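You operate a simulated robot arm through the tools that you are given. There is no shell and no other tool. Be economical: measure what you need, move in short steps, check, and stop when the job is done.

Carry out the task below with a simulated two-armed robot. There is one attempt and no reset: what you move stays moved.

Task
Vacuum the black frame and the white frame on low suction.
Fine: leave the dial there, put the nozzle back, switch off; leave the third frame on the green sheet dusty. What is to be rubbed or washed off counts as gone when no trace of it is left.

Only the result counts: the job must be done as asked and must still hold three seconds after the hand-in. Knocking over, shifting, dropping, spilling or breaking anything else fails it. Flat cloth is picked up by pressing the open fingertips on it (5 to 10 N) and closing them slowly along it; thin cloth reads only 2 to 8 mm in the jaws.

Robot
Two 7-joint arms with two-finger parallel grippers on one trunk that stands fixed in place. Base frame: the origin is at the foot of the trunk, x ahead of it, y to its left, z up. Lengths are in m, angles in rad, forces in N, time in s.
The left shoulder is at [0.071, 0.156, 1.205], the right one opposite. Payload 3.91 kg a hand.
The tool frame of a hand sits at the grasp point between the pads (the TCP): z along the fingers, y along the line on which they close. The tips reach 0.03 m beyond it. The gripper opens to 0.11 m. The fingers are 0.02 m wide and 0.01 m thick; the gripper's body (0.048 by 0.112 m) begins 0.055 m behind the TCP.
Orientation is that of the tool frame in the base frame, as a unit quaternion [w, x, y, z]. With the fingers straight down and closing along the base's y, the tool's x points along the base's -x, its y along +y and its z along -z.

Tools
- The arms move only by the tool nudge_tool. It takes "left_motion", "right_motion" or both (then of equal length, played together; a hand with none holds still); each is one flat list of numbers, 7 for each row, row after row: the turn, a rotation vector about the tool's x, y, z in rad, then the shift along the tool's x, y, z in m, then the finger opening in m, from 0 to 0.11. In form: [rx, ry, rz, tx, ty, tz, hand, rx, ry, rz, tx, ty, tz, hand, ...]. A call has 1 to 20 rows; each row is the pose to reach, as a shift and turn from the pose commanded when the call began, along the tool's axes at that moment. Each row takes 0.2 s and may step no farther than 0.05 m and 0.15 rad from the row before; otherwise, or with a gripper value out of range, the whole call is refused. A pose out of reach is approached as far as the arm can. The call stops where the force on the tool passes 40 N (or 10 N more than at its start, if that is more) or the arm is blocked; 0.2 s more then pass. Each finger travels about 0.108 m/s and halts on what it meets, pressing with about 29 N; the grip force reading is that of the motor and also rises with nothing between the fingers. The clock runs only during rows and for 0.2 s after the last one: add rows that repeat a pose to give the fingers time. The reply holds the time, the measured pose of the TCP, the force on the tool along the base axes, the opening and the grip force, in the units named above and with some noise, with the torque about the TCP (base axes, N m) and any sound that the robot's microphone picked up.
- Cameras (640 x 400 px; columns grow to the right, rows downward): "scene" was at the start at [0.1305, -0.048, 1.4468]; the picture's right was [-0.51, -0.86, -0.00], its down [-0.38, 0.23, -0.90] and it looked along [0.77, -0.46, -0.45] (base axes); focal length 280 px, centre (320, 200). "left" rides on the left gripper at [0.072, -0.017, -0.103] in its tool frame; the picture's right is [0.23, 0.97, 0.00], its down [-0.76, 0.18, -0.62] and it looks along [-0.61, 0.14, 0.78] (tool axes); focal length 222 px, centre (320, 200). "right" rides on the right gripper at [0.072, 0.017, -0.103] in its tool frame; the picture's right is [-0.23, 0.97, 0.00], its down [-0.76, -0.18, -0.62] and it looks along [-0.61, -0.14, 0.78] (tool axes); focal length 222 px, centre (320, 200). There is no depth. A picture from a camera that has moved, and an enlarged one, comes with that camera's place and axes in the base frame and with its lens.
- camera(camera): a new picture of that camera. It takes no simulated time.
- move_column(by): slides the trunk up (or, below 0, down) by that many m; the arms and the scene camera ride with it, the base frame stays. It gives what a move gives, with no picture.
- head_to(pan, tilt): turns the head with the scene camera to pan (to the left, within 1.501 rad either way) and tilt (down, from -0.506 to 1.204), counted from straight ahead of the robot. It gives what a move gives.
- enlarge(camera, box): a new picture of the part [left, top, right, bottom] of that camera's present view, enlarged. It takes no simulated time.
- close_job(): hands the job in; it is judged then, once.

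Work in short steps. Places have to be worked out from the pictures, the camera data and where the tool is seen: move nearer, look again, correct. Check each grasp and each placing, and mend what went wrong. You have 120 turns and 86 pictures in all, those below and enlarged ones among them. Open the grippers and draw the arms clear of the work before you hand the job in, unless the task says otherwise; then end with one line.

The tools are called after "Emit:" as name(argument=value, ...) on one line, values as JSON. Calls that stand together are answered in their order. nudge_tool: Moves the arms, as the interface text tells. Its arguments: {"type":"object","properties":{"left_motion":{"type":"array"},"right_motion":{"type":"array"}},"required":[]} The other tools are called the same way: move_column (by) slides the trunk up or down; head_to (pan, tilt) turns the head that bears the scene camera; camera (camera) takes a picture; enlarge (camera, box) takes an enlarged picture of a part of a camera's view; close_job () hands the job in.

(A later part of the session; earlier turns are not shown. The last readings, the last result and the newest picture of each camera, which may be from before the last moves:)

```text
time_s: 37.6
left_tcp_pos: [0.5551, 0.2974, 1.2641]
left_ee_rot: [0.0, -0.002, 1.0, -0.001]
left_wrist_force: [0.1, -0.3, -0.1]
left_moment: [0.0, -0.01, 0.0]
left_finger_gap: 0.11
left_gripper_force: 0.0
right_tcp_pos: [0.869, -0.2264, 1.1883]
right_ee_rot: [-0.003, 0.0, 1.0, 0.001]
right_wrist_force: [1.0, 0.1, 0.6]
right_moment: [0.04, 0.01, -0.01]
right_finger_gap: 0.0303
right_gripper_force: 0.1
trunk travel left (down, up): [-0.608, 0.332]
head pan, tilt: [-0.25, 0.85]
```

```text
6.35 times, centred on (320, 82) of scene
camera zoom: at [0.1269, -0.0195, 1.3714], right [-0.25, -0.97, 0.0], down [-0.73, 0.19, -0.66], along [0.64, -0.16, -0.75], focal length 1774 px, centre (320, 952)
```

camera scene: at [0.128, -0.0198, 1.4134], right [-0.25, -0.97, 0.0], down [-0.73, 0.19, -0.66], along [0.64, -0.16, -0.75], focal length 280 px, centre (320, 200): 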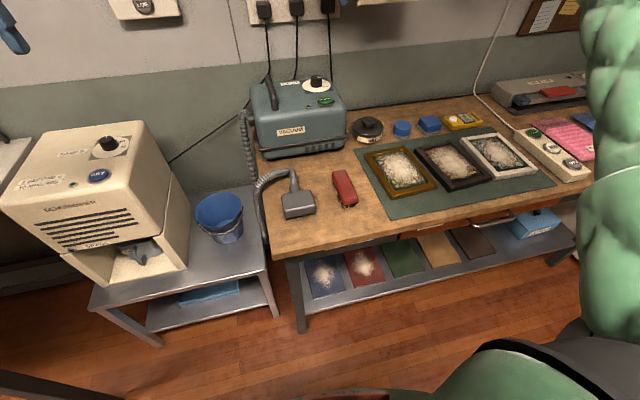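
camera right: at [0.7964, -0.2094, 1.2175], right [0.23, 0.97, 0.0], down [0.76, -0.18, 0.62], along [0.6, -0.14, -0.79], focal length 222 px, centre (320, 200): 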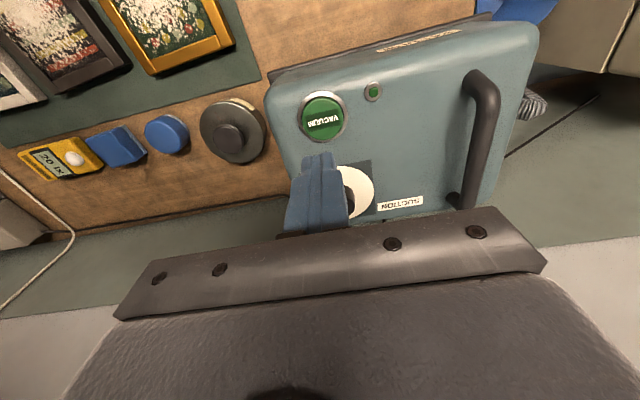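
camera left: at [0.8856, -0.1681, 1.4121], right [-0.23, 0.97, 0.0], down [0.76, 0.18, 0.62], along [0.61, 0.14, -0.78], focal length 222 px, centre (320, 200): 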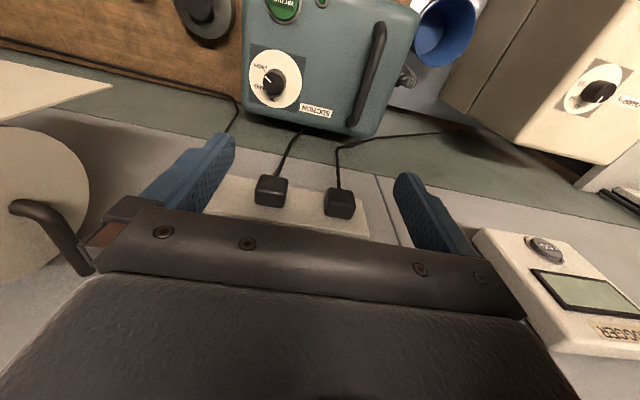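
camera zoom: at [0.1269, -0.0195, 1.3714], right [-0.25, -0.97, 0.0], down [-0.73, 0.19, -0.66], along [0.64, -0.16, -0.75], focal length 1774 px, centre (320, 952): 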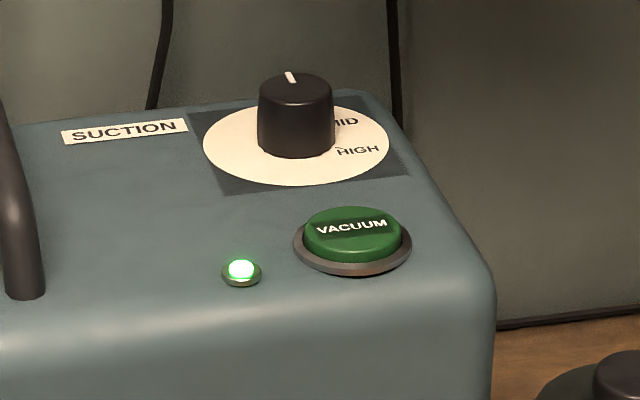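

The lamp is lit. Now I bring the right hand above the nozzle for a look.

Emit:
nudge_tool(right_motion=[0, 0, 0, 0.0399, 0.017, 0.0048, 0.05, 0, 0, 0, 0.0798, 0.034, 0.0096, 0.07, 0, 0, 0, 0.1197, 0.051, 0.0144, 0.09, 0, 0, 0, 0.1596, 0.068, 0.0192, 0.11, 0, 0, 0, 0.1995, 0.085, 0.024, 0.11, 0, 0, 0, 0.2394, 0.102, 0.0288, 0.11, 0, 0, 0, 0.2793, 0.119, 0.0336, 0.11, 0, 0, 0, 0.319, 0.136, 0.038, 0.11])

Emit:
camera(camera="right")

Emit:
camera(camera="scene")

```text
time_s: 39.4
left_tcp_pos: [0.5536, 0.2969, 1.2658]
left_ee_rot: [-0.001, -0.001, 1.0, 0.0]
left_wrist_force: [-0.3, -0.1, 0.1]
left_moment: [0.0, 0.0, 0.0]
left_finger_gap: 0.1102
left_gripper_force: 0.0
right_tcp_pos: [0.5497, -0.0917, 1.1487]
right_ee_rot: [-0.002, 0.0, 1.0, 0.0]
right_wrist_force: [0.0, 0.5, 0.9]
right_moment: [-0.01, -0.01, 0.02]
right_finger_gap: 0.1098
right_gripper_force: 0.0
trunk travel left (down, up): [-0.608, 0.332]
head pan, tilt: [-0.25, 0.85]
```

```text
57 pictures are left
camera right: at [0.477, -0.0744, 1.2509], right [0.23, 0.97, 0.0], down [0.76, -0.18, 0.62], along [0.6, -0.14, -0.78], focal length 222 px, centre (320, 200)
```

right: 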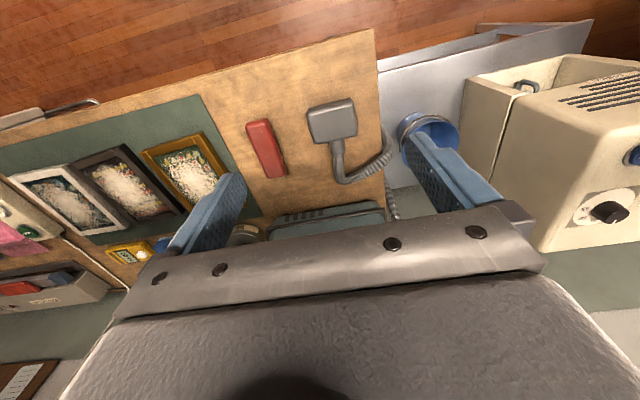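

```text
56 pictures are left
camera scene: at [0.1265, -0.0195, 1.3716], right [-0.25, -0.97, 0.0], down [-0.73, 0.19, -0.66], along [0.64, -0.16, -0.75], focal length 280 px, centre (320, 200)
```

scene: 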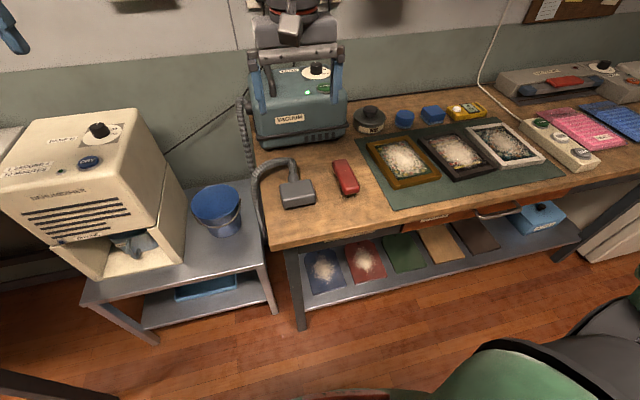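

Emit:
enlarge(camera="right", box=[280, 60, 440, 200])

Emit:
enlarge(camera="scene", box=[230, 140, 370, 230])

```text
2.86 times, centred on (360, 130) of right
camera zoom: at [0.477, -0.0744, 1.2509], right [0.23, 0.97, 0.0], down [0.76, -0.18, 0.62], along [0.6, -0.14, -0.78], focal length 635 px, centre (206, 400)
```

zoom: 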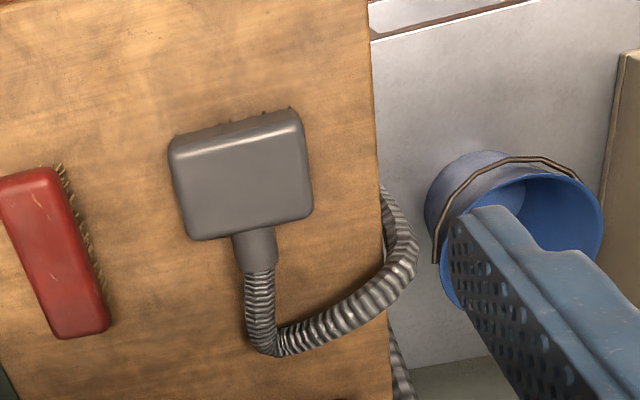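

```text
4.44 times, centred on (300, 185) of scene
camera zoom: at [0.1265, -0.0195, 1.3716], right [-0.25, -0.97, 0.0], down [-0.73, 0.19, -0.66], along [0.64, -0.16, -0.75], focal length 1242 px, centre (409, 267)
```

zoom: 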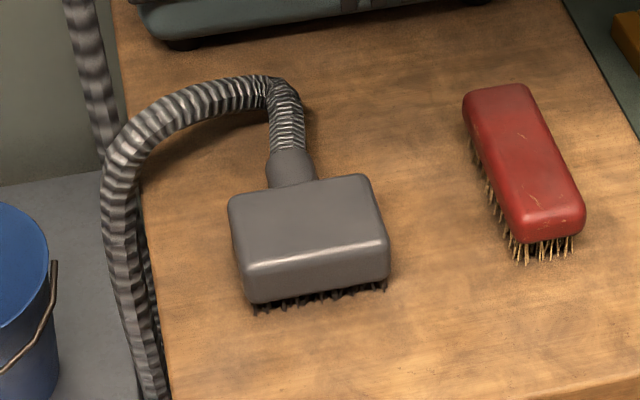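

Nozzle box: x 0.587–0.643, y -0.121 to -0.044, top z about 0.862, aligned with the base axes. I descend above it partway and check.

Emit:
nudge_tool(right_motion=[0, 0, 0, -0.03, 0.005, 0.035, 0.11, 0, 0, 0, -0.065, 0.009, 0.065, 0.11, 0, 0, 0, -0.065, 0.009, 0.11, 0.11, 0, 0, 0, -0.065, 0.009, 0.155, 0.11, 0, 0, 0, -0.065, 0.009, 0.2, 0.11, 0, 0, 0, -0.065, 0.009, 0.2, 0.11])

Emit:
camera(camera="right")

Emit:
enlarge(camera="scene", box=[230, 110, 390, 230])

```text
time_s: 40.8
left_tcp_pos: [0.5532, 0.2978, 1.2638]
left_ee_rot: [0.0, -0.001, 1.0, 0.0]
left_wrist_force: [0.3, -1.0, 0.6]
left_moment: [-0.03, 0.04, 0.02]
left_finger_gap: 0.1101
left_gripper_force: 0.0
right_tcp_pos: [0.6117, -0.0807, 0.9488]
right_ee_rot: [-0.002, 0.001, 1.0, 0.0]
right_wrist_force: [-0.8, 0.3, 0.3]
right_moment: [0.02, 0.0, -0.01]
right_finger_gap: 0.11
right_gripper_force: 0.0
trunk travel left (down, up): [-0.608, 0.332]
head pan, tilt: [-0.25, 0.85]
```

```text
53 pictures are left
camera right: at [0.5388, -0.0642, 1.0512], right [0.23, 0.97, 0.0], down [0.76, -0.18, 0.62], along [0.6, -0.14, -0.78], focal length 222 px, centre (320, 200)
```

right: 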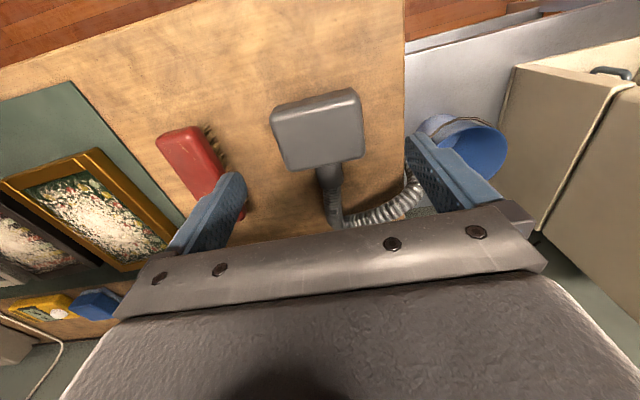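

```text
3.33 times, centred on (310, 170) of scene
camera zoom: at [0.1267, -0.0195, 1.3716], right [-0.25, -0.97, 0.0], down [-0.73, 0.19, -0.66], along [0.64, -0.16, -0.75], focal length 932 px, centre (353, 300)
```

zoom: 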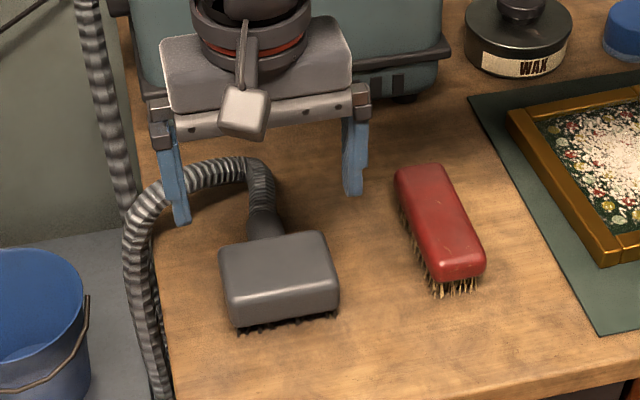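

Alignment looks fine: box centre about (0.610,-0.082), hand at (0.612,-0.081). I descend to TCP z about 0.858 and close.

Emit:
nudge_tool(right_motion=[0, 0, 0, 0, -0.001, 0.03, 0.11, 0, 0, 0, 0, -0.001, 0.06, 0.11, 0, 0, 0, 0, -0.001, 0.08, 0.11, 0, 0, 0, 0, -0.001, 0.09, 0.11, 0, 0, 0, 0, -0.001, 0.09, 0.11])

Emit:
camera(camera="right")

Emit:
enlarge(camera="scene", box=[230, 110, 390, 230])

```text
time_s: 42.0
left_tcp_pos: [0.5544, 0.2954, 1.2646]
left_ee_rot: [0.0, 0.0, 1.0, 0.0]
left_wrist_force: [-0.4, -0.2, 0.5]
left_moment: [0.01, -0.02, 0.0]
left_finger_gap: 0.1101
left_gripper_force: 0.0
right_tcp_pos: [0.6107, -0.1024, 0.8769]
right_ee_rot: [0.002, -0.001, 1.0, 0.003]
right_wrist_force: [-3.8, 6.2, 17.6]
right_moment: [1.27, 0.14, 0.23]
right_finger_gap: 0.1098
right_gripper_force: 0.1
right hand out of reach, approached as far as the arm can: row 2, 3, 4, 5
trunk travel left (down, up): [-0.608, 0.332]
head pan, tilt: [-0.25, 0.85]
stopped in row 5 (right hand): the force on the tool passed its limit at 42 N (the readings are from after the stop); the commanded pose is now the measured one
```

```text
51 pictures are left
camera right: at [0.5377, -0.086, 0.9778], right [0.23, 0.97, 0.01], down [0.76, -0.18, 0.62], along [0.61, -0.14, -0.78], focal length 222 px, centre (320, 200)
```

right: 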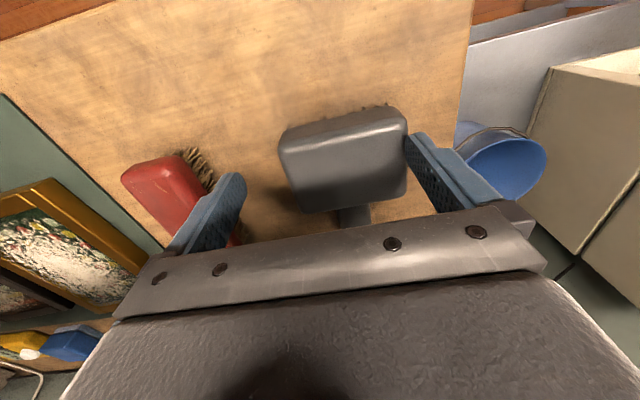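

```text
3.33 times, centred on (310, 170) of scene
camera zoom: at [0.1265, -0.0202, 1.3714], right [-0.25, -0.97, 0.0], down [-0.73, 0.19, -0.66], along [0.64, -0.16, -0.75], focal length 932 px, centre (353, 300)
```

zoom: 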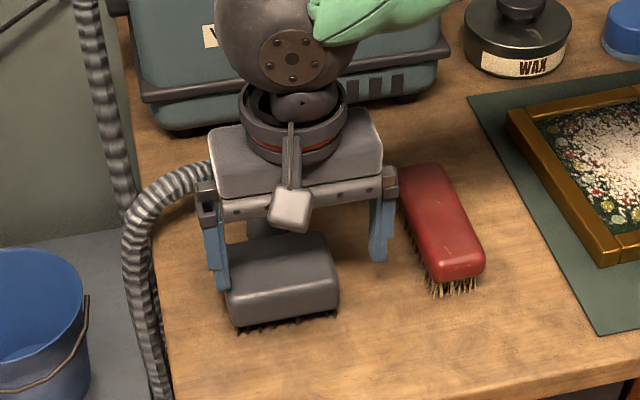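

The arm ran out of reach across the body and drifted, with the left finger touching the nozzle edge. I lift straight up, then will lower the trunk for better reach.

Emit:
nudge_tool(right_motion=[0, 0, 0, 0, 0, -0.02, 0.11, 0, 0, 0, 0, 0, -0.06, 0.11, 0, 0, 0, 0, 0, -0.1, 0.11, 0, 0, 0, 0, 0, -0.15, 0.11, 0, 0, 0, 0, 0, -0.2, 0.11, 0, 0, 0, 0, 0, -0.25, 0.11, 0, 0, 0, 0, 0, -0.3, 0.11])

Emit:
move_column(by=-0.18)

Emit:
camera(camera="right")

Emit:
enlarge(camera="scene", box=[200, 60, 440, 240])

```text
time_s: 43.6
left_tcp_pos: [0.5531, 0.2966, 1.2655]
left_ee_rot: [0.001, 0.0, 1.0, -0.001]
left_wrist_force: [0.2, -0.2, -0.3]
left_moment: [0.03, -0.02, 0.0]
left_finger_gap: 0.1098
left_gripper_force: 0.0
right_tcp_pos: [0.6119, -0.1023, 1.1767]
right_ee_rot: [0.001, 0.0, 1.0, 0.002]
right_wrist_force: [-0.2, 0.0, 0.2]
right_moment: [-0.01, -0.04, -0.01]
right_finger_gap: 0.1102
right_gripper_force: 0.0
trunk travel left (down, up): [-0.608, 0.332]
head pan, tilt: [-0.25, 0.85]
```

```text
time_s: 45.6
left_tcp_pos: [0.5547, 0.2962, 1.0849]
left_ee_rot: [0.001, -0.001, 1.0, -0.001]
left_wrist_force: [0.6, 0.5, 0.3]
left_moment: [0.01, 0.01, 0.02]
left_finger_gap: 0.1097
left_gripper_force: 0.1
right_tcp_pos: [0.6132, -0.1029, 0.9958]
right_ee_rot: [0.001, 0.001, 1.0, 0.002]
right_wrist_force: [-0.4, 0.5, 0.2]
right_moment: [0.02, 0.03, -0.04]
right_finger_gap: 0.11
right_gripper_force: 0.0
trunk travel left (down, up): [-0.428, 0.512]
head pan, tilt: [-0.25, 0.85]
```

```text
49 pictures are left
camera right: at [0.5396, -0.0859, 1.0976], right [0.23, 0.97, 0.0], down [0.76, -0.18, 0.62], along [0.61, -0.14, -0.78], focal length 222 px, centre (320, 200)
```

right: 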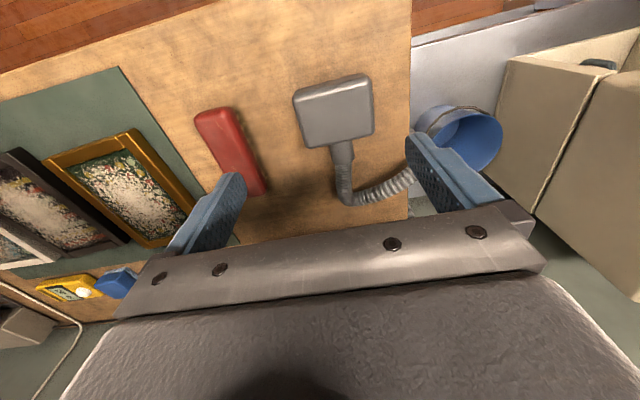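

```text
2.22 times, centred on (320, 150) of scene
camera zoom: at [0.1273, -0.0198, 1.1916], right [-0.25, -0.97, 0.0], down [-0.73, 0.19, -0.66], along [0.64, -0.16, -0.75], focal length 621 px, centre (320, 311)
```

zoom: 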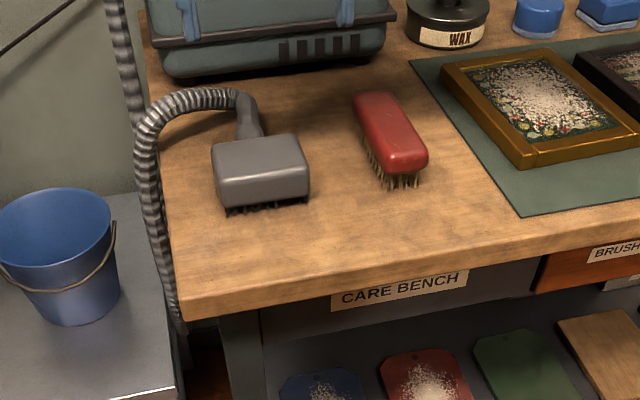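

The nozzle is still at about (0.614,-0.085). With the trunk lower I try again: shift left and come down partway, watching for the reach warning.

Emit:
nudge_tool(right_motion=[0, 0, 0, 0, 0.018, 0, 0.11, 0, 0, 0, 0, 0.018, 0.04, 0.11, 0, 0, 0, 0, 0.018, 0.065, 0.11, 0, 0, 0, 0, 0.018, 0.065, 0.11])

Emit:
camera(camera="right")

```text
time_s: 46.6
left_tcp_pos: [0.5541, 0.2988, 1.0848]
left_ee_rot: [-0.001, -0.001, 1.0, 0.0]
left_wrist_force: [0.2, 0.4, 0.4]
left_moment: [0.01, -0.01, 0.01]
left_finger_gap: 0.1101
left_gripper_force: 0.0
right_tcp_pos: [0.6137, -0.0838, 0.9284]
right_ee_rot: [0.001, 0.0, 1.0, 0.002]
right_wrist_force: [-0.6, 0.3, 0.5]
right_moment: [0.03, 0.01, -0.01]
right_finger_gap: 0.11
right_gripper_force: 0.0
trunk travel left (down, up): [-0.428, 0.512]
head pan, tilt: [-0.25, 0.85]
```

```text
47 pictures are left
camera right: at [0.5402, -0.0672, 1.031], right [0.23, 0.97, 0.0], down [0.76, -0.18, 0.62], along [0.61, -0.14, -0.78], focal length 222 px, centre (320, 200)
```

right: 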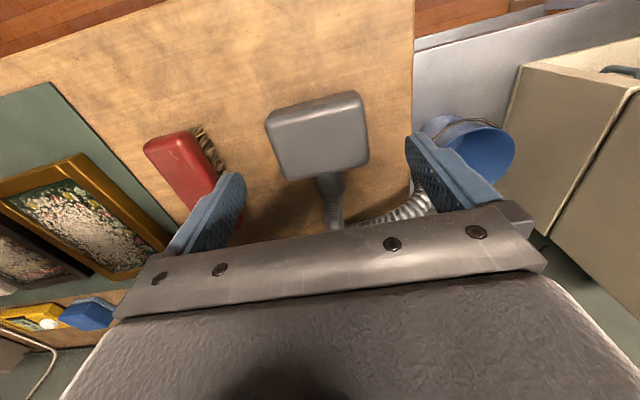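

Emit:
nudge_tool(right_motion=[0, 0, 0, 0, -0.001, 0.025, 0.11, 0, 0, 0, 0, -0.001, 0.05, 0.11, 0, 0, 0, 0, -0.001, 0.065, 0.11, 0, 0, 0, 0, -0.001, 0.072, 0.11])

Emit:
enlarge(camera="scene", box=[220, 60, 380, 160])

```text
time_s: 47.6
left_tcp_pos: [0.5549, 0.2969, 1.083]
left_ee_rot: [0.0, -0.001, 1.0, 0.0]
left_wrist_force: [0.4, -0.8, 0.5]
left_moment: [-0.01, -0.02, 0.02]
left_finger_gap: 0.11
left_gripper_force: 0.0
right_tcp_pos: [0.6129, -0.085, 0.8568]
right_ee_rot: [0.001, 0.001, 1.0, 0.001]
right_wrist_force: [-0.4, 0.8, 0.2]
right_moment: [-0.02, 0.0, 0.0]
right_finger_gap: 0.1102
right_gripper_force: 0.0
trunk travel left (down, up): [-0.428, 0.512]
head pan, tilt: [-0.25, 0.85]
```

```text
4.00 times, centred on (300, 110) of scene
camera zoom: at [0.1275, -0.0198, 1.1914], right [-0.25, -0.97, 0.0], down [-0.73, 0.19, -0.66], along [0.64, -0.16, -0.75], focal length 1118 px, centre (400, 560)
```

zoom: 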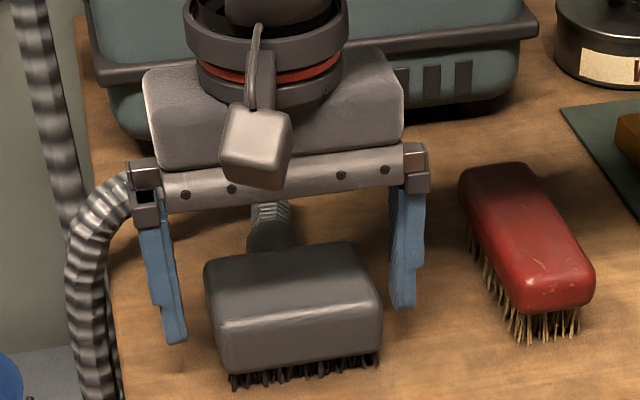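

Fingers straddle the box. I close on it.

Emit:
nudge_tool(right_motion=[0, 0, 0, 0, 0, 0, 0.095, 0, 0, 0, 0, 0, 0, 0.085, 0, 0, 0, 0, 0, 0, 0.075, 0, 0, 0, 0, 0, 0, 0.065, 0, 0, 0, 0, 0, 0, 0.06])

Emit:
enlarge(camera="scene", box=[220, 60, 380, 160])

```text
time_s: 48.9
left_tcp_pos: [0.5544, 0.2966, 1.085]
left_ee_rot: [-0.001, -0.001, 1.0, 0.0]
left_wrist_force: [0.5, -0.6, 0.8]
left_moment: [-0.04, -0.01, 0.0]
left_finger_gap: 0.1098
left_gripper_force: 0.0
right_tcp_pos: [0.613, -0.0835, 0.8578]
right_ee_rot: [0.0, 0.0, 1.0, 0.002]
right_wrist_force: [-0.4, 0.5, 0.4]
right_moment: [0.0, 0.0, 0.02]
right_finger_gap: 0.0871
right_gripper_force: 29.0
trunk travel left (down, up): [-0.428, 0.512]
head pan, tilt: [-0.25, 0.85]
```

```text
4.00 times, centred on (300, 110) of scene
camera zoom: at [0.1275, -0.0198, 1.1914], right [-0.25, -0.97, 0.0], down [-0.73, 0.19, -0.66], along [0.64, -0.16, -0.75], focal length 1118 px, centre (400, 560)
```

zoom: 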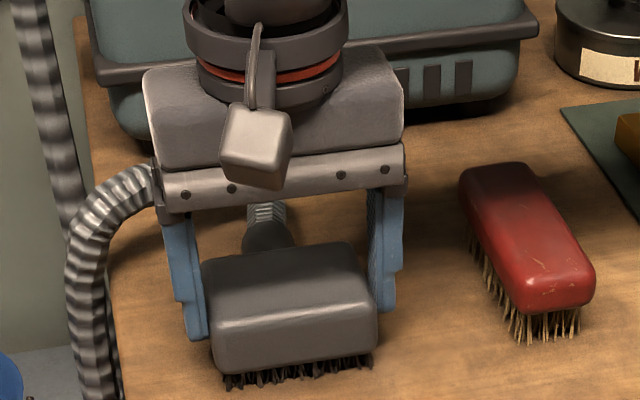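

Gripped at 0.087 m. I lift it 0.1 m and check.

Emit:
nudge_tool(right_motion=[0, 0, 0, 0, 0, -0.015, 0.06, 0, 0, 0, 0, 0, -0.045, 0.06, 0, 0, 0, 0, 0, -0.075, 0.06, 0, 0, 0, 0, 0, -0.1, 0.06])

Emit:
camera(camera="scene")

Emit:
camera(camera="right")

```text
time_s: 49.9
left_tcp_pos: [0.5531, 0.2971, 1.0846]
left_ee_rot: [0.0, -0.001, 1.0, 0.0]
left_wrist_force: [-0.2, -0.3, 0.4]
left_moment: [0.02, -0.02, 0.02]
left_finger_gap: 0.1103
left_gripper_force: 0.1
right_tcp_pos: [0.6106, -0.0873, 0.9574]
right_ee_rot: [0.001, 0.0, 1.0, 0.001]
right_wrist_force: [0.1, -0.2, -1.0]
right_moment: [0.01, 0.02, 0.0]
right_finger_gap: 0.0874
right_gripper_force: 29.3
trunk travel left (down, up): [-0.428, 0.512]
head pan, tilt: [-0.25, 0.85]
```

```text
44 pictures are left
camera scene: at [0.127, -0.0197, 1.1915], right [-0.25, -0.97, 0.0], down [-0.73, 0.19, -0.66], along [0.64, -0.16, -0.75], focal length 280 px, centre (320, 200)
```

scene: 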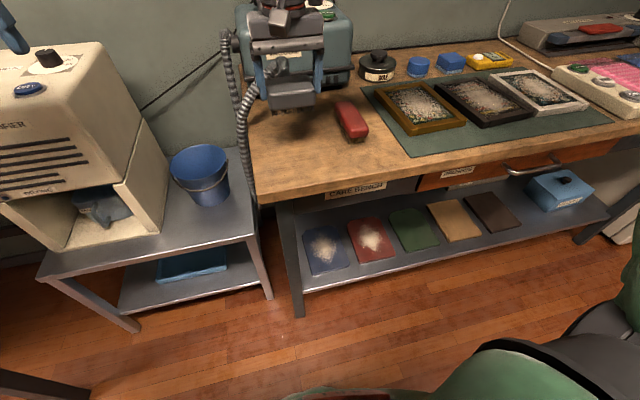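

```text
43 pictures are left
camera right: at [0.5379, -0.0706, 1.0607], right [0.23, 0.97, 0.0], down [0.76, -0.18, 0.62], along [0.61, -0.14, -0.78], focal length 222 px, centre (320, 200)
```

right: 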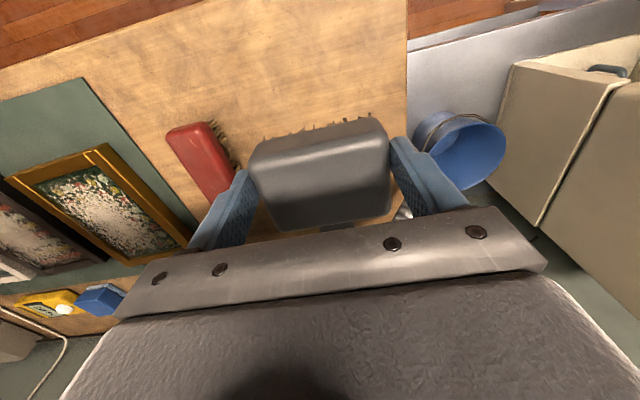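

The nozzle is held firmly. From the first picture I place black at x 0.585–0.776, y -0.518…-0.66 and white at y -0.687…-0.829; gold ends at y -0.49. I carry the nozzle high (bottom 0.17 m above the table) across to the black frame.

Emit:
nudge_tool(right_motion=[0, 0, 0, 0, 0, -0.045, 0.06, 0, 0, 0, 0, 0, -0.08, 0.06, 0, 0, 0, 0, -0.045, -0.08, 0.06, 0, 0, 0, 0, -0.09, -0.08, 0.06, 0, 0, 0, 0, -0.135, -0.08, 0.06, 0, 0, 0, 0, -0.18, -0.08, 0.06, 0, 0, 0, 0, -0.225, -0.08, 0.06, 0, 0, 0, 0, -0.27, -0.08, 0.06, 0, 0, 0, 0, -0.315, -0.08, 0.06, 0, 0, 0, 0, -0.36, -0.08, 0.06, 0, 0, 0, 0, -0.405, -0.08, 0.06, 0, 0, 0, 0, -0.45, -0.08, 0.06, 0, 0, 0, 0, -0.495, -0.08, 0.06, 0, 0, 0, 0, -0.503, -0.08, 0.06])

Emit:
head_to(pan=-0.75, tilt=0.55)

Emit:
camera(camera="scene")

Emit:
camera(camera="right")

```text
time_s: 52.9
left_tcp_pos: [0.5544, 0.2972, 1.0842]
left_ee_rot: [0.0, -0.001, 1.0, -0.001]
left_wrist_force: [-0.1, 0.1, 0.2]
left_moment: [-0.02, -0.02, -0.01]
left_finger_gap: 0.11
left_gripper_force: 0.1
right_tcp_pos: [0.615, -0.586, 1.034]
right_ee_rot: [0.001, 0.0, 1.0, 0.002]
right_wrist_force: [-0.2, 0.1, -1.7]
right_moment: [-0.01, 0.04, -0.03]
right_finger_gap: 0.0874
right_gripper_force: 28.8
trunk travel left (down, up): [-0.428, 0.512]
head pan, tilt: [-0.25, 0.85]
```

```text
time_s: 53.8
left_tcp_pos: [0.5535, 0.2963, 1.0849]
left_ee_rot: [0.001, -0.001, 1.0, -0.001]
left_wrist_force: [-0.7, 0.4, 0.4]
left_moment: [0.02, 0.02, 0.0]
left_finger_gap: 0.11
left_gripper_force: 0.0
right_tcp_pos: [0.6146, -0.5879, 1.0349]
right_ee_rot: [0.001, 0.0, 1.0, 0.002]
right_wrist_force: [-0.1, 0.1, -1.8]
right_moment: [0.01, 0.0, -0.02]
right_finger_gap: 0.0875
right_gripper_force: 28.7
trunk travel left (down, up): [-0.428, 0.512]
head pan, tilt: [-0.75, 0.55]
```

```text
42 pictures are left
camera scene: at [0.1174, -0.0619, 1.2168], right [-0.68, -0.73, 0.0], down [-0.38, 0.36, -0.85], along [0.62, -0.58, -0.52], focal length 280 px, centre (320, 200)
```

scene: 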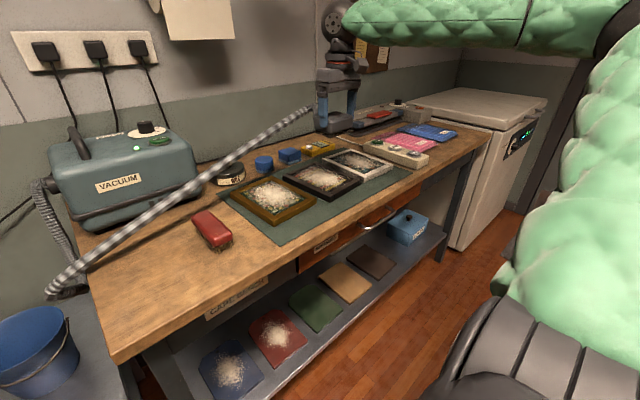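

```text
41 pictures are left
camera right: at [0.5421, -0.5704, 1.1371], right [0.23, 0.97, 0.0], down [0.76, -0.18, 0.62], along [0.61, -0.14, -0.78], focal length 222 px, centre (320, 200)
```

right: 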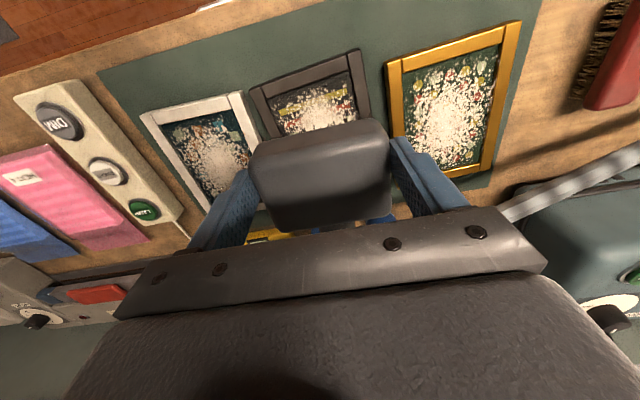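

Frames refined: black centre y about -0.595, white centre y about -0.760. I come down over the near end of the black frame (bottom about 35 mm above the table) and sweep along x.

Emit:
nudge_tool(right_motion=[0, 0, 0, -0.007, -0.008, 0.04, 0.06, 0, 0, 0, -0.007, -0.008, 0.08, 0.06, 0, 0, 0, -0.007, -0.008, 0.12, 0.06, 0, 0, 0, -0.007, -0.008, 0.143, 0.06, 0, 0, 0, -0.03, -0.008, 0.143, 0.06, 0, 0, 0, -0.05, -0.008, 0.143, 0.06, 0, 0, 0, -0.07, -0.008, 0.143, 0.06, 0, 0, 0, -0.09, -0.008, 0.143, 0.06, 0, 0, 0, -0.11, -0.008, 0.143, 0.06, 0, 0, 0, -0.132, -0.008, 0.143, 0.06, 0, 0, 0, -0.132, -0.008, 0.143, 0.06])

Emit:
enlarge(camera="scene", box=[220, 80, 420, 240])

```text
time_s: 56.2
left_tcp_pos: [0.5545, 0.2963, 1.0861]
left_ee_rot: [0.0, -0.001, 1.0, 0.0]
left_wrist_force: [0.1, 0.7, 0.9]
left_moment: [-0.02, 0.03, 0.04]
left_finger_gap: 0.1101
left_gripper_force: 0.0
right_tcp_pos: [0.744, -0.5982, 0.8932]
right_ee_rot: [0.001, 0.0, 1.0, 0.002]
right_wrist_force: [0.3, -0.6, -0.2]
right_moment: [0.02, -0.01, -0.03]
right_finger_gap: 0.0876
right_gripper_force: 28.7
trunk travel left (down, up): [-0.428, 0.512]
head pan, tilt: [-0.75, 0.55]
```

```text
2.50 times, centred on (320, 160) of scene
camera zoom: at [0.117, -0.0622, 1.2169], right [-0.68, -0.73, 0.0], down [-0.38, 0.36, -0.85], along [0.62, -0.58, -0.52], focal length 699 px, centre (320, 300)
```

zoom: 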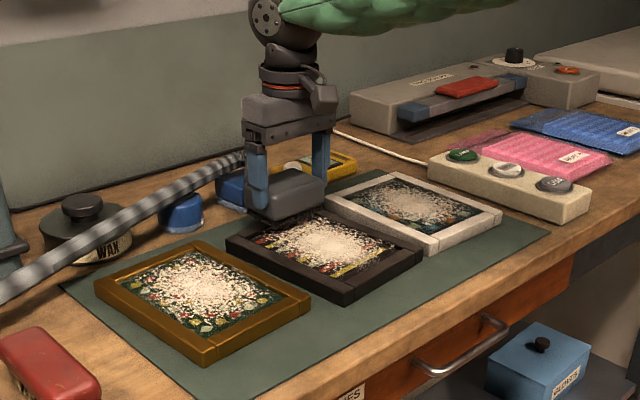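

No dust was taken at this height. I go back to the middle of the black frame and lower gently, reading the force.

Emit:
nudge_tool(right_motion=[0, 0, 0, 0.035, 0.001, 0, 0.06, 0, 0, 0, 0.064, 0.002, 0, 0.06, 0, 0, 0, 0.064, 0.002, 0.006, 0.06, 0, 0, 0, 0.064, 0.002, 0.01, 0.06, 0, 0, 0, 0.064, 0.002, 0.013, 0.06])

Emit:
enlarge(camera="scene", box=[250, 100, 410, 220])

Emit:
camera(camera="right")

```text
time_s: 57.4
left_tcp_pos: [0.5544, 0.2962, 1.0839]
left_ee_rot: [0.0, 0.0, 1.0, 0.0]
left_wrist_force: [0.1, -0.6, 0.4]
left_moment: [0.01, -0.01, -0.05]
left_finger_gap: 0.11
left_gripper_force: 0.1
right_tcp_pos: [0.6813, -0.5954, 0.8817]
right_ee_rot: [0.001, 0.0, 1.0, 0.004]
right_wrist_force: [0.4, -0.8, -1.5]
right_moment: [-0.02, 0.06, 0.02]
right_finger_gap: 0.0873
right_gripper_force: 29.4
trunk travel left (down, up): [-0.428, 0.512]
head pan, tilt: [-0.75, 0.55]
```

```text
3.33 times, centred on (330, 160) of scene
camera zoom: at [0.1175, -0.0619, 1.2168], right [-0.68, -0.73, 0.0], down [-0.38, 0.36, -0.85], along [0.62, -0.58, -0.52], focal length 932 px, centre (287, 333)
```

zoom: 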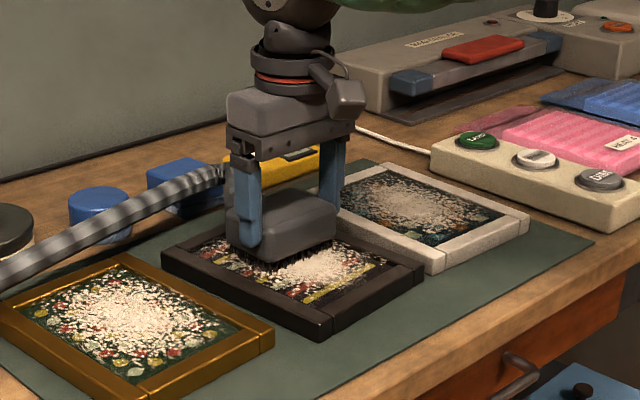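

```text
38 pictures are left
camera right: at [0.6092, -0.5784, 0.9831], right [0.23, 0.97, 0.0], down [0.76, -0.18, 0.62], along [0.61, -0.14, -0.78], focal length 222 px, centre (320, 200)
```

right: 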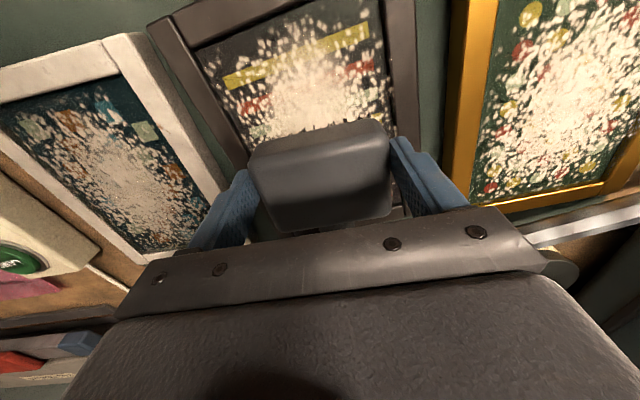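

No contact yet. I lower a few mm more, reading force each time.

Emit:
nudge_tool(right_motion=[0, 0, 0, 0, 0, 0.003, 0.06, 0, 0, 0, 0, 0, 0.006, 0.06])

Emit:
nudge_tool(right_motion=[0, 0, 0, 0, 0, 0.002, 0.06, 0, 0, 0, 0, 0, 0.004, 0.06])

Emit:
enlarge(camera="scene", box=[250, 100, 410, 220])

```text
time_s: 58.0
left_tcp_pos: [0.5541, 0.297, 1.0849]
left_ee_rot: [0.0, 0.0, 1.0, -0.001]
left_wrist_force: [-0.2, -0.5, -0.3]
left_moment: [0.01, -0.03, 0.01]
left_finger_gap: 0.1098
left_gripper_force: 0.1
right_tcp_pos: [0.681, -0.5938, 0.8758]
right_ee_rot: [0.002, 0.001, 1.0, 0.002]
right_wrist_force: [2.9, -4.3, 17.1]
right_moment: [-0.17, -0.14, -0.04]
right_finger_gap: 0.088
right_gripper_force: 28.4
trunk travel left (down, up): [-0.428, 0.512]
head pan, tilt: [-0.75, 0.55]
```

```text
time_s: 58.6
left_tcp_pos: [0.5541, 0.2973, 1.0859]
left_ee_rot: [0.0, 0.0, 1.0, -0.001]
left_wrist_force: [-0.5, 0.1, -0.1]
left_moment: [-0.01, 0.01, 0.01]
left_finger_gap: 0.11
left_gripper_force: 0.1
right_tcp_pos: [0.6799, -0.5938, 0.8743]
right_ee_rot: [0.002, 0.0, 1.0, 0.001]
right_wrist_force: [2.7, -9.3, 31.8]
right_moment: [0.28, 0.09, -0.04]
right_finger_gap: 0.0877
right_gripper_force: 29.3
trunk travel left (down, up): [-0.428, 0.512]
head pan, tilt: [-0.75, 0.55]
```

```text
3.33 times, centred on (330, 160) of scene
camera zoom: at [0.1157, -0.0611, 1.2174], right [-0.68, -0.73, 0.0], down [-0.38, 0.36, -0.85], along [0.62, -0.58, -0.52], focal length 932 px, centre (287, 333)
```

zoom: 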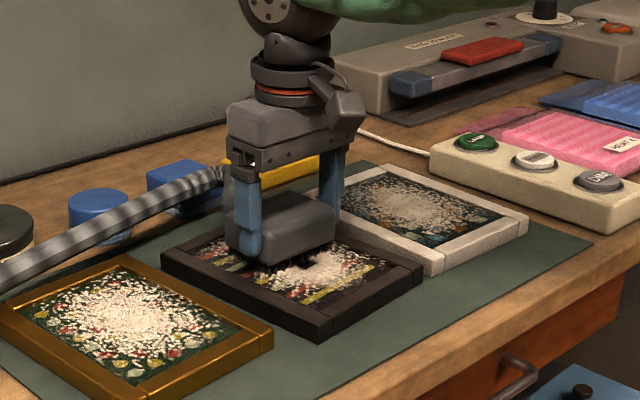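

Contact is at TCP z about 0.877, and dust begins to clear there. I ease up to very light contact.

Emit:
nudge_tool(right_motion=[0, 0, 0, 0, 0, -0.0055, 0.06, 0, 0, 0, 0, 0, -0.0055, 0.06])

```text
time_s: 59.2
left_tcp_pos: [0.5532, 0.2961, 1.0847]
left_ee_rot: [0.0, -0.001, 1.0, 0.0]
left_wrist_force: [1.0, 0.4, -0.6]
left_moment: [-0.01, 0.01, -0.01]
left_finger_gap: 0.1099
left_gripper_force: 0.0
right_tcp_pos: [0.6807, -0.5927, 0.8736]
right_ee_rot: [-0.001, 0.0, 1.0, 0.003]
right_wrist_force: [0.3, 0.6, -3.0]
right_moment: [-0.01, 0.03, 0.03]
right_finger_gap: 0.0874
right_gripper_force: 29.1
trunk travel left (down, up): [-0.428, 0.512]
head pan, tilt: [-0.75, 0.55]
```

Free again at this height. I sweep a short way along x at this height and look.

Emit:
nudge_tool(right_motion=[0, 0, 0, 0.012, 0, 0, 0.06, 0, 0, 0, 0.024, 0, 0, 0.06, 0, 0, 0, 0.036, 0, 0, 0.06, 0, 0, 0, 0.036, 0, 0, 0.06])

Emit:
enlarge(camera="scene", box=[250, 100, 410, 220])

Emit:
camera(camera="right")

```text
time_s: 60.2
left_tcp_pos: [0.5542, 0.2968, 1.0846]
left_ee_rot: [0.001, 0.0, 1.0, 0.0]
left_wrist_force: [-0.8, -0.5, 0.5]
left_moment: [-0.03, 0.02, 0.03]
left_finger_gap: 0.1101
left_gripper_force: 0.0
right_tcp_pos: [0.6453, -0.594, 0.8751]
right_ee_rot: [0.0, 0.0, 1.0, 0.001]
right_wrist_force: [-0.6, -0.4, -1.0]
right_moment: [-0.02, 0.05, 0.0]
right_finger_gap: 0.0878
right_gripper_force: 29.0
trunk travel left (down, up): [-0.428, 0.512]
head pan, tilt: [-0.75, 0.55]
```

```text
3.33 times, centred on (330, 160) of scene
camera zoom: at [0.1176, -0.0618, 1.2168], right [-0.68, -0.73, 0.0], down [-0.38, 0.36, -0.85], along [0.62, -0.58, -0.52], focal length 932 px, centre (287, 333)
```

zoom: 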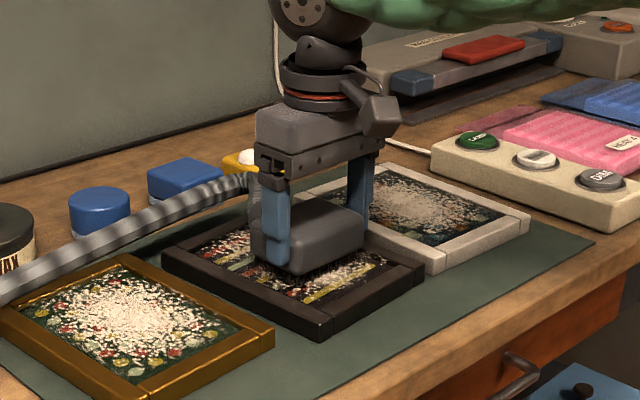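

```text
35 pictures are left
camera right: at [0.5729, -0.5773, 0.9784], right [0.23, 0.97, 0.0], down [0.76, -0.18, 0.62], along [0.61, -0.14, -0.78], focal length 222 px, centre (320, 200)
```

right: 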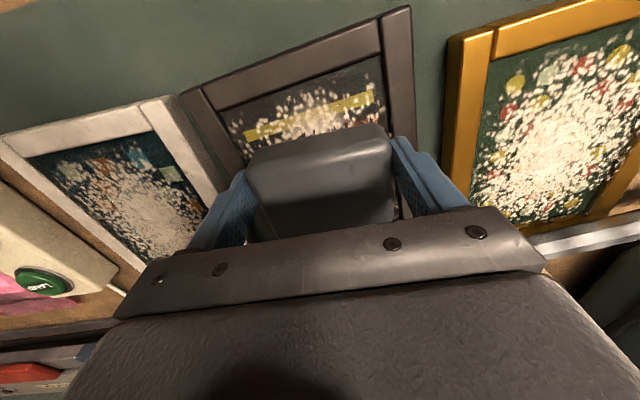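

Sweeping at this height clears dust. The interior is about x 0.61–0.757, y -0.542…-0.651; I sweep the whole length in two slightly offset passes.

Emit:
nudge_tool(right_motion=[0, 0, 0, 0.012, 0.004, 0, 0.06, 0, 0, 0, -0.003, 0.005, 0, 0.06, 0, 0, 0, -0.018, 0.005, 0, 0.06, 0, 0, 0, -0.033, 0.005, 0, 0.06, 0, 0, 0, -0.048, 0.005, 0, 0.06, 0, 0, 0, -0.063, 0.005, 0, 0.06, 0, 0, 0, -0.078, 0.005, 0, 0.06, 0, 0, 0, -0.088, 0.005, 0, 0.06, 0, 0, 0, -0.088, -0.005, 0, 0.06, 0, 0, 0, -0.088, -0.011, 0, 0.06, 0, 0, 0, -0.073, -0.011, 0, 0.06, 0, 0, 0, -0.058, -0.011, 0, 0.06, 0, 0, 0, -0.043, -0.011, 0, 0.06, 0, 0, 0, -0.028, -0.011, 0, 0.06, 0, 0, 0, -0.013, -0.011, 0, 0.06, 0, 0, 0, 0.002, -0.011, 0, 0.06, 0, 0, 0, 0.012, -0.011, 0, 0.06])

Emit:
enlarge(camera="scene", box=[250, 100, 410, 220])

Emit:
camera(camera="right")

```text
time_s: 63.8
left_tcp_pos: [0.5538, 0.2961, 1.0847]
left_ee_rot: [0.001, -0.001, 1.0, 0.0]
left_wrist_force: [-0.2, -0.5, 0.6]
left_moment: [-0.03, 0.0, 0.01]
left_finger_gap: 0.1099
left_gripper_force: 0.0
right_tcp_pos: [0.6323, -0.6063, 0.8757]
right_ee_rot: [0.001, 0.0, 1.0, 0.001]
right_wrist_force: [0.2, -0.5, -1.4]
right_moment: [0.02, 0.03, -0.01]
right_finger_gap: 0.0875
right_gripper_force: 29.4
trunk travel left (down, up): [-0.428, 0.512]
head pan, tilt: [-0.75, 0.55]
```

```text
3.33 times, centred on (330, 160) of scene
camera zoom: at [0.1173, -0.062, 1.2169], right [-0.68, -0.73, 0.0], down [-0.38, 0.36, -0.85], along [0.62, -0.58, -0.52], focal length 932 px, centre (287, 333)
```

zoom: 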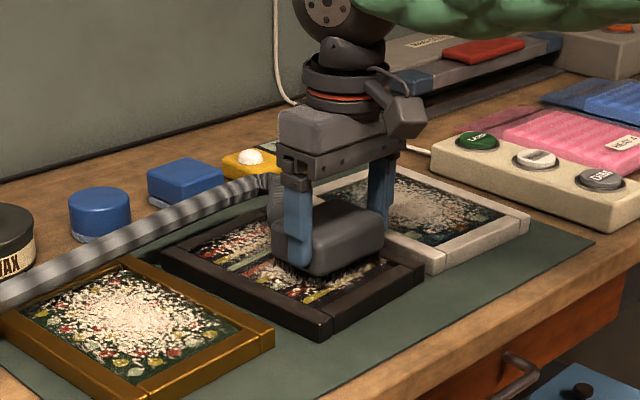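

```text
33 pictures are left
camera right: at [0.5587, -0.5896, 0.9783], right [0.23, 0.97, 0.0], down [0.76, -0.18, 0.62], along [0.61, -0.14, -0.78], focal length 222 px, centre (320, 200)
```

right: 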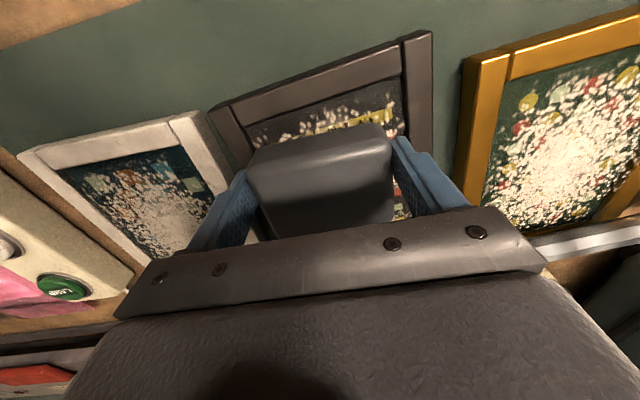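

I lift the nozzle to see what dust remains on the black frame.

Emit:
nudge_tool(right_motion=[0, 0, 0, 0, 0, -0.04, 0.06, 0, 0, 0, 0, 0, -0.09, 0.06, 0, 0, 0, 0, 0, -0.13, 0.06])

Emit:
enlarge(camera="scene", box=[280, 130, 400, 210])

```text
time_s: 64.6
left_tcp_pos: [0.5541, 0.2975, 1.084]
left_ee_rot: [0.0, -0.001, 1.0, -0.001]
left_wrist_force: [0.4, -0.2, -0.1]
left_moment: [0.01, -0.02, -0.05]
left_finger_gap: 0.1097
left_gripper_force: 0.0
right_tcp_pos: [0.6321, -0.6055, 1.008]
right_ee_rot: [0.001, 0.001, 1.0, 0.002]
right_wrist_force: [-0.9, -0.8, -0.9]
right_moment: [-0.03, 0.0, 0.0]
right_finger_gap: 0.0873
right_gripper_force: 29.0
trunk travel left (down, up): [-0.428, 0.512]
head pan, tilt: [-0.75, 0.55]
```

```text
5.00 times, centred on (340, 170) of scene
camera zoom: at [0.117, -0.0613, 1.2168], right [-0.68, -0.73, 0.0], down [-0.38, 0.36, -0.85], along [0.62, -0.58, -0.52], focal length 1397 px, centre (220, 350)
```

zoom: 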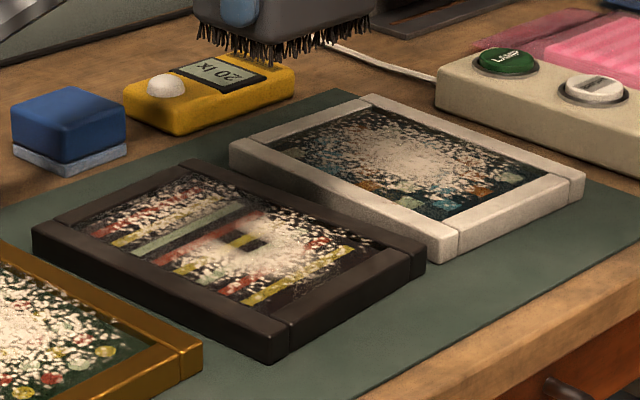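

Emit:
enlarge(camera="scene", box=[284, 158, 368, 206])

```text
7.62 times, centred on (326, 182) of scene
camera zoom: at [0.117, -0.0613, 1.2168], right [-0.68, -0.73, 0.0], down [-0.38, 0.36, -0.85], along [0.62, -0.58, -0.52], focal length 2129 px, centre (274, 337)
```

zoom: 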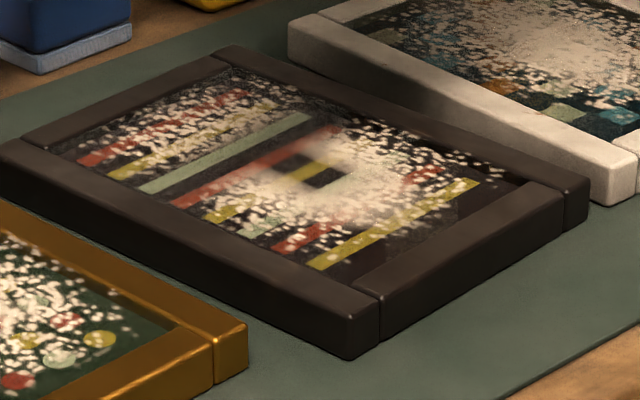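

Only a band around x 0.716 and a central spot are clean, so cleaning needs slow dwell. I return to the far end and sweep slowly (25 mm/s) toward the near end, 1 mm lower.

Emit:
nudge_tool(right_motion=[0, 0, 0, -0.035, 0.003, 0, 0.06, 0, 0, 0, -0.07, 0.006, 0, 0.06, 0, 0, 0, -0.103, 0.009, 0, 0.06, 0, 0, 0, -0.103, 0.009, 0.04, 0.06, 0, 0, 0, -0.103, 0.009, 0.08, 0.06, 0, 0, 0, -0.103, 0.009, 0.115, 0.06, 0, 0, 0, -0.103, 0.009, 0.127, 0.06, 0, 0, 0, -0.103, 0.009, 0.131, 0.06])

Emit:
nudge_tool(right_motion=[0, 0, 0, 0.005, 0, 0, 0.06, 0, 0, 0, 0.01, 0, 0, 0.06, 0, 0, 0, 0.015, 0, 0, 0.06, 0, 0, 0, 0.02, 0, 0, 0.06, 0, 0, 0, 0.025, 0, 0, 0.06, 0, 0, 0, 0.03, 0, 0, 0.06, 0, 0, 0, 0.035, 0, 0, 0.06, 0, 0, 0, 0.04, 0, 0, 0.06, 0, 0, 0, 0.045, 0, 0, 0.06, 0, 0, 0, 0.05, 0, 0, 0.06, 0, 0, 0, 0.055, 0, 0, 0.06, 0, 0, 0, 0.06, 0, 0, 0.06, 0, 0, 0, 0.065, 0, 0, 0.06, 0, 0, 0, 0.07, 0, 0, 0.06, 0, 0, 0, 0.075, 0, 0, 0.06, 0, 0, 0, 0.08, 0, 0, 0.06, 0, 0, 0, 0.085, 0, 0, 0.06, 0, 0, 0, 0.09, 0, 0, 0.06, 0, 0, 0, 0.095, 0, 0, 0.06, 0, 0, 0, 0.1, 0, 0, 0.06])

Emit:
nudge_tool(right_motion=[0, 0, 0, 0, 0, -0.04, 0.06, 0, 0, 0, 0, 0, -0.09, 0.06, 0, 0, 0, 0, 0, -0.13, 0.06])

Emit:
enlarge(camera="scene", box=[270, 130, 410, 210])

```text
time_s: 66.4
left_tcp_pos: [0.5542, 0.2964, 1.0844]
left_ee_rot: [0.0, -0.001, 1.0, 0.001]
left_wrist_force: [-0.4, 0.3, 0.7]
left_moment: [-0.02, 0.0, -0.03]
left_finger_gap: 0.1098
left_gripper_force: 0.0
right_tcp_pos: [0.735, -0.5968, 0.873]
right_ee_rot: [0.001, 0.0, 1.0, 0.0]
right_wrist_force: [0.9, -0.7, 3.9]
right_moment: [0.24, -0.04, -0.05]
right_finger_gap: 0.0877
right_gripper_force: 28.9
trunk travel left (down, up): [-0.428, 0.512]
head pan, tilt: [-0.75, 0.55]
```

```text
time_s: 70.6
left_tcp_pos: [0.5536, 0.2969, 1.0849]
left_ee_rot: [0.001, -0.001, 1.0, 0.0]
left_wrist_force: [0.0, -0.9, -0.2]
left_moment: [0.03, 0.02, 0.01]
left_finger_gap: 0.1102
left_gripper_force: 0.1
right_tcp_pos: [0.6348, -0.5979, 0.8757]
right_ee_rot: [0.0, 0.0, 1.0, 0.003]
right_wrist_force: [0.4, -0.1, -0.4]
right_moment: [0.0, 0.02, 0.03]
right_finger_gap: 0.0874
right_gripper_force: 28.8
trunk travel left (down, up): [-0.428, 0.512]
head pan, tilt: [-0.75, 0.55]
```

```text
time_s: 71.4
left_tcp_pos: [0.5535, 0.2969, 1.084]
left_ee_rot: [0.0, -0.001, 1.0, -0.001]
left_wrist_force: [0.6, 0.2, 0.2]
left_moment: [-0.04, 0.02, 0.02]
left_finger_gap: 0.1103
left_gripper_force: 0.1
right_tcp_pos: [0.6381, -0.5961, 1.0061]
right_ee_rot: [0.0, 0.0, 1.0, 0.002]
right_wrist_force: [0.1, 0.5, -1.6]
right_moment: [0.0, -0.02, 0.01]
right_finger_gap: 0.0876
right_gripper_force: 28.8
trunk travel left (down, up): [-0.428, 0.512]
head pan, tilt: [-0.75, 0.55]
```

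```text
4.57 times, centred on (340, 170) of scene
camera zoom: at [0.1168, -0.0614, 1.2169], right [-0.68, -0.73, 0.0], down [-0.38, 0.36, -0.85], along [0.62, -0.58, -0.52], focal length 1278 px, centre (229, 337)
```

zoom: 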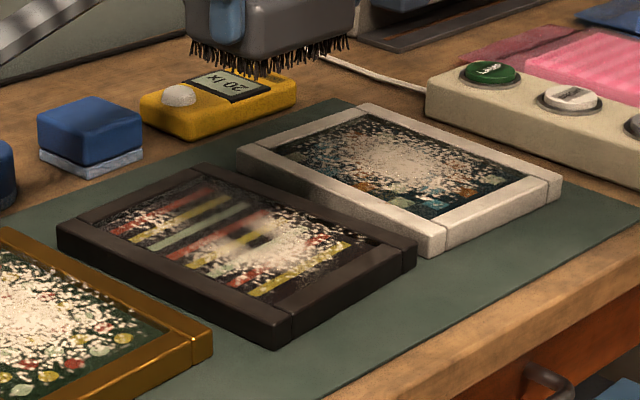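

The far half is now clean; the near half was out of contact. I go back to mid-frame 3 mm lower for light contact and read the force.

Emit:
nudge_tool(right_motion=[0, 0, 0, -0.03, 0, 0.04, 0.06, 0, 0, 0, -0.055, 0, 0.08, 0.06, 0, 0, 0, -0.055, 0, 0.115, 0.06, 0, 0, 0, -0.055, 0, 0.127, 0.06, 0, 0, 0, -0.055, 0, 0.131, 0.06, 0, 0, 0, -0.055, 0, 0.1325, 0.06])

```text
time_s: 72.8
left_tcp_pos: [0.5538, 0.2959, 1.0841]
left_ee_rot: [0.0, -0.001, 1.0, 0.001]
left_wrist_force: [-0.2, -0.4, 0.6]
left_moment: [0.0, 0.0, 0.01]
left_finger_gap: 0.1102
left_gripper_force: 0.1
right_tcp_pos: [0.6902, -0.596, 0.8732]
right_ee_rot: [0.002, -0.001, 1.0, 0.002]
right_wrist_force: [4.3, -4.4, 14.0]
right_moment: [0.5, -0.03, -0.13]
right_finger_gap: 0.0874
right_gripper_force: 28.8
trunk travel left (down, up): [-0.428, 0.512]
head pan, tilt: [-0.75, 0.55]
```

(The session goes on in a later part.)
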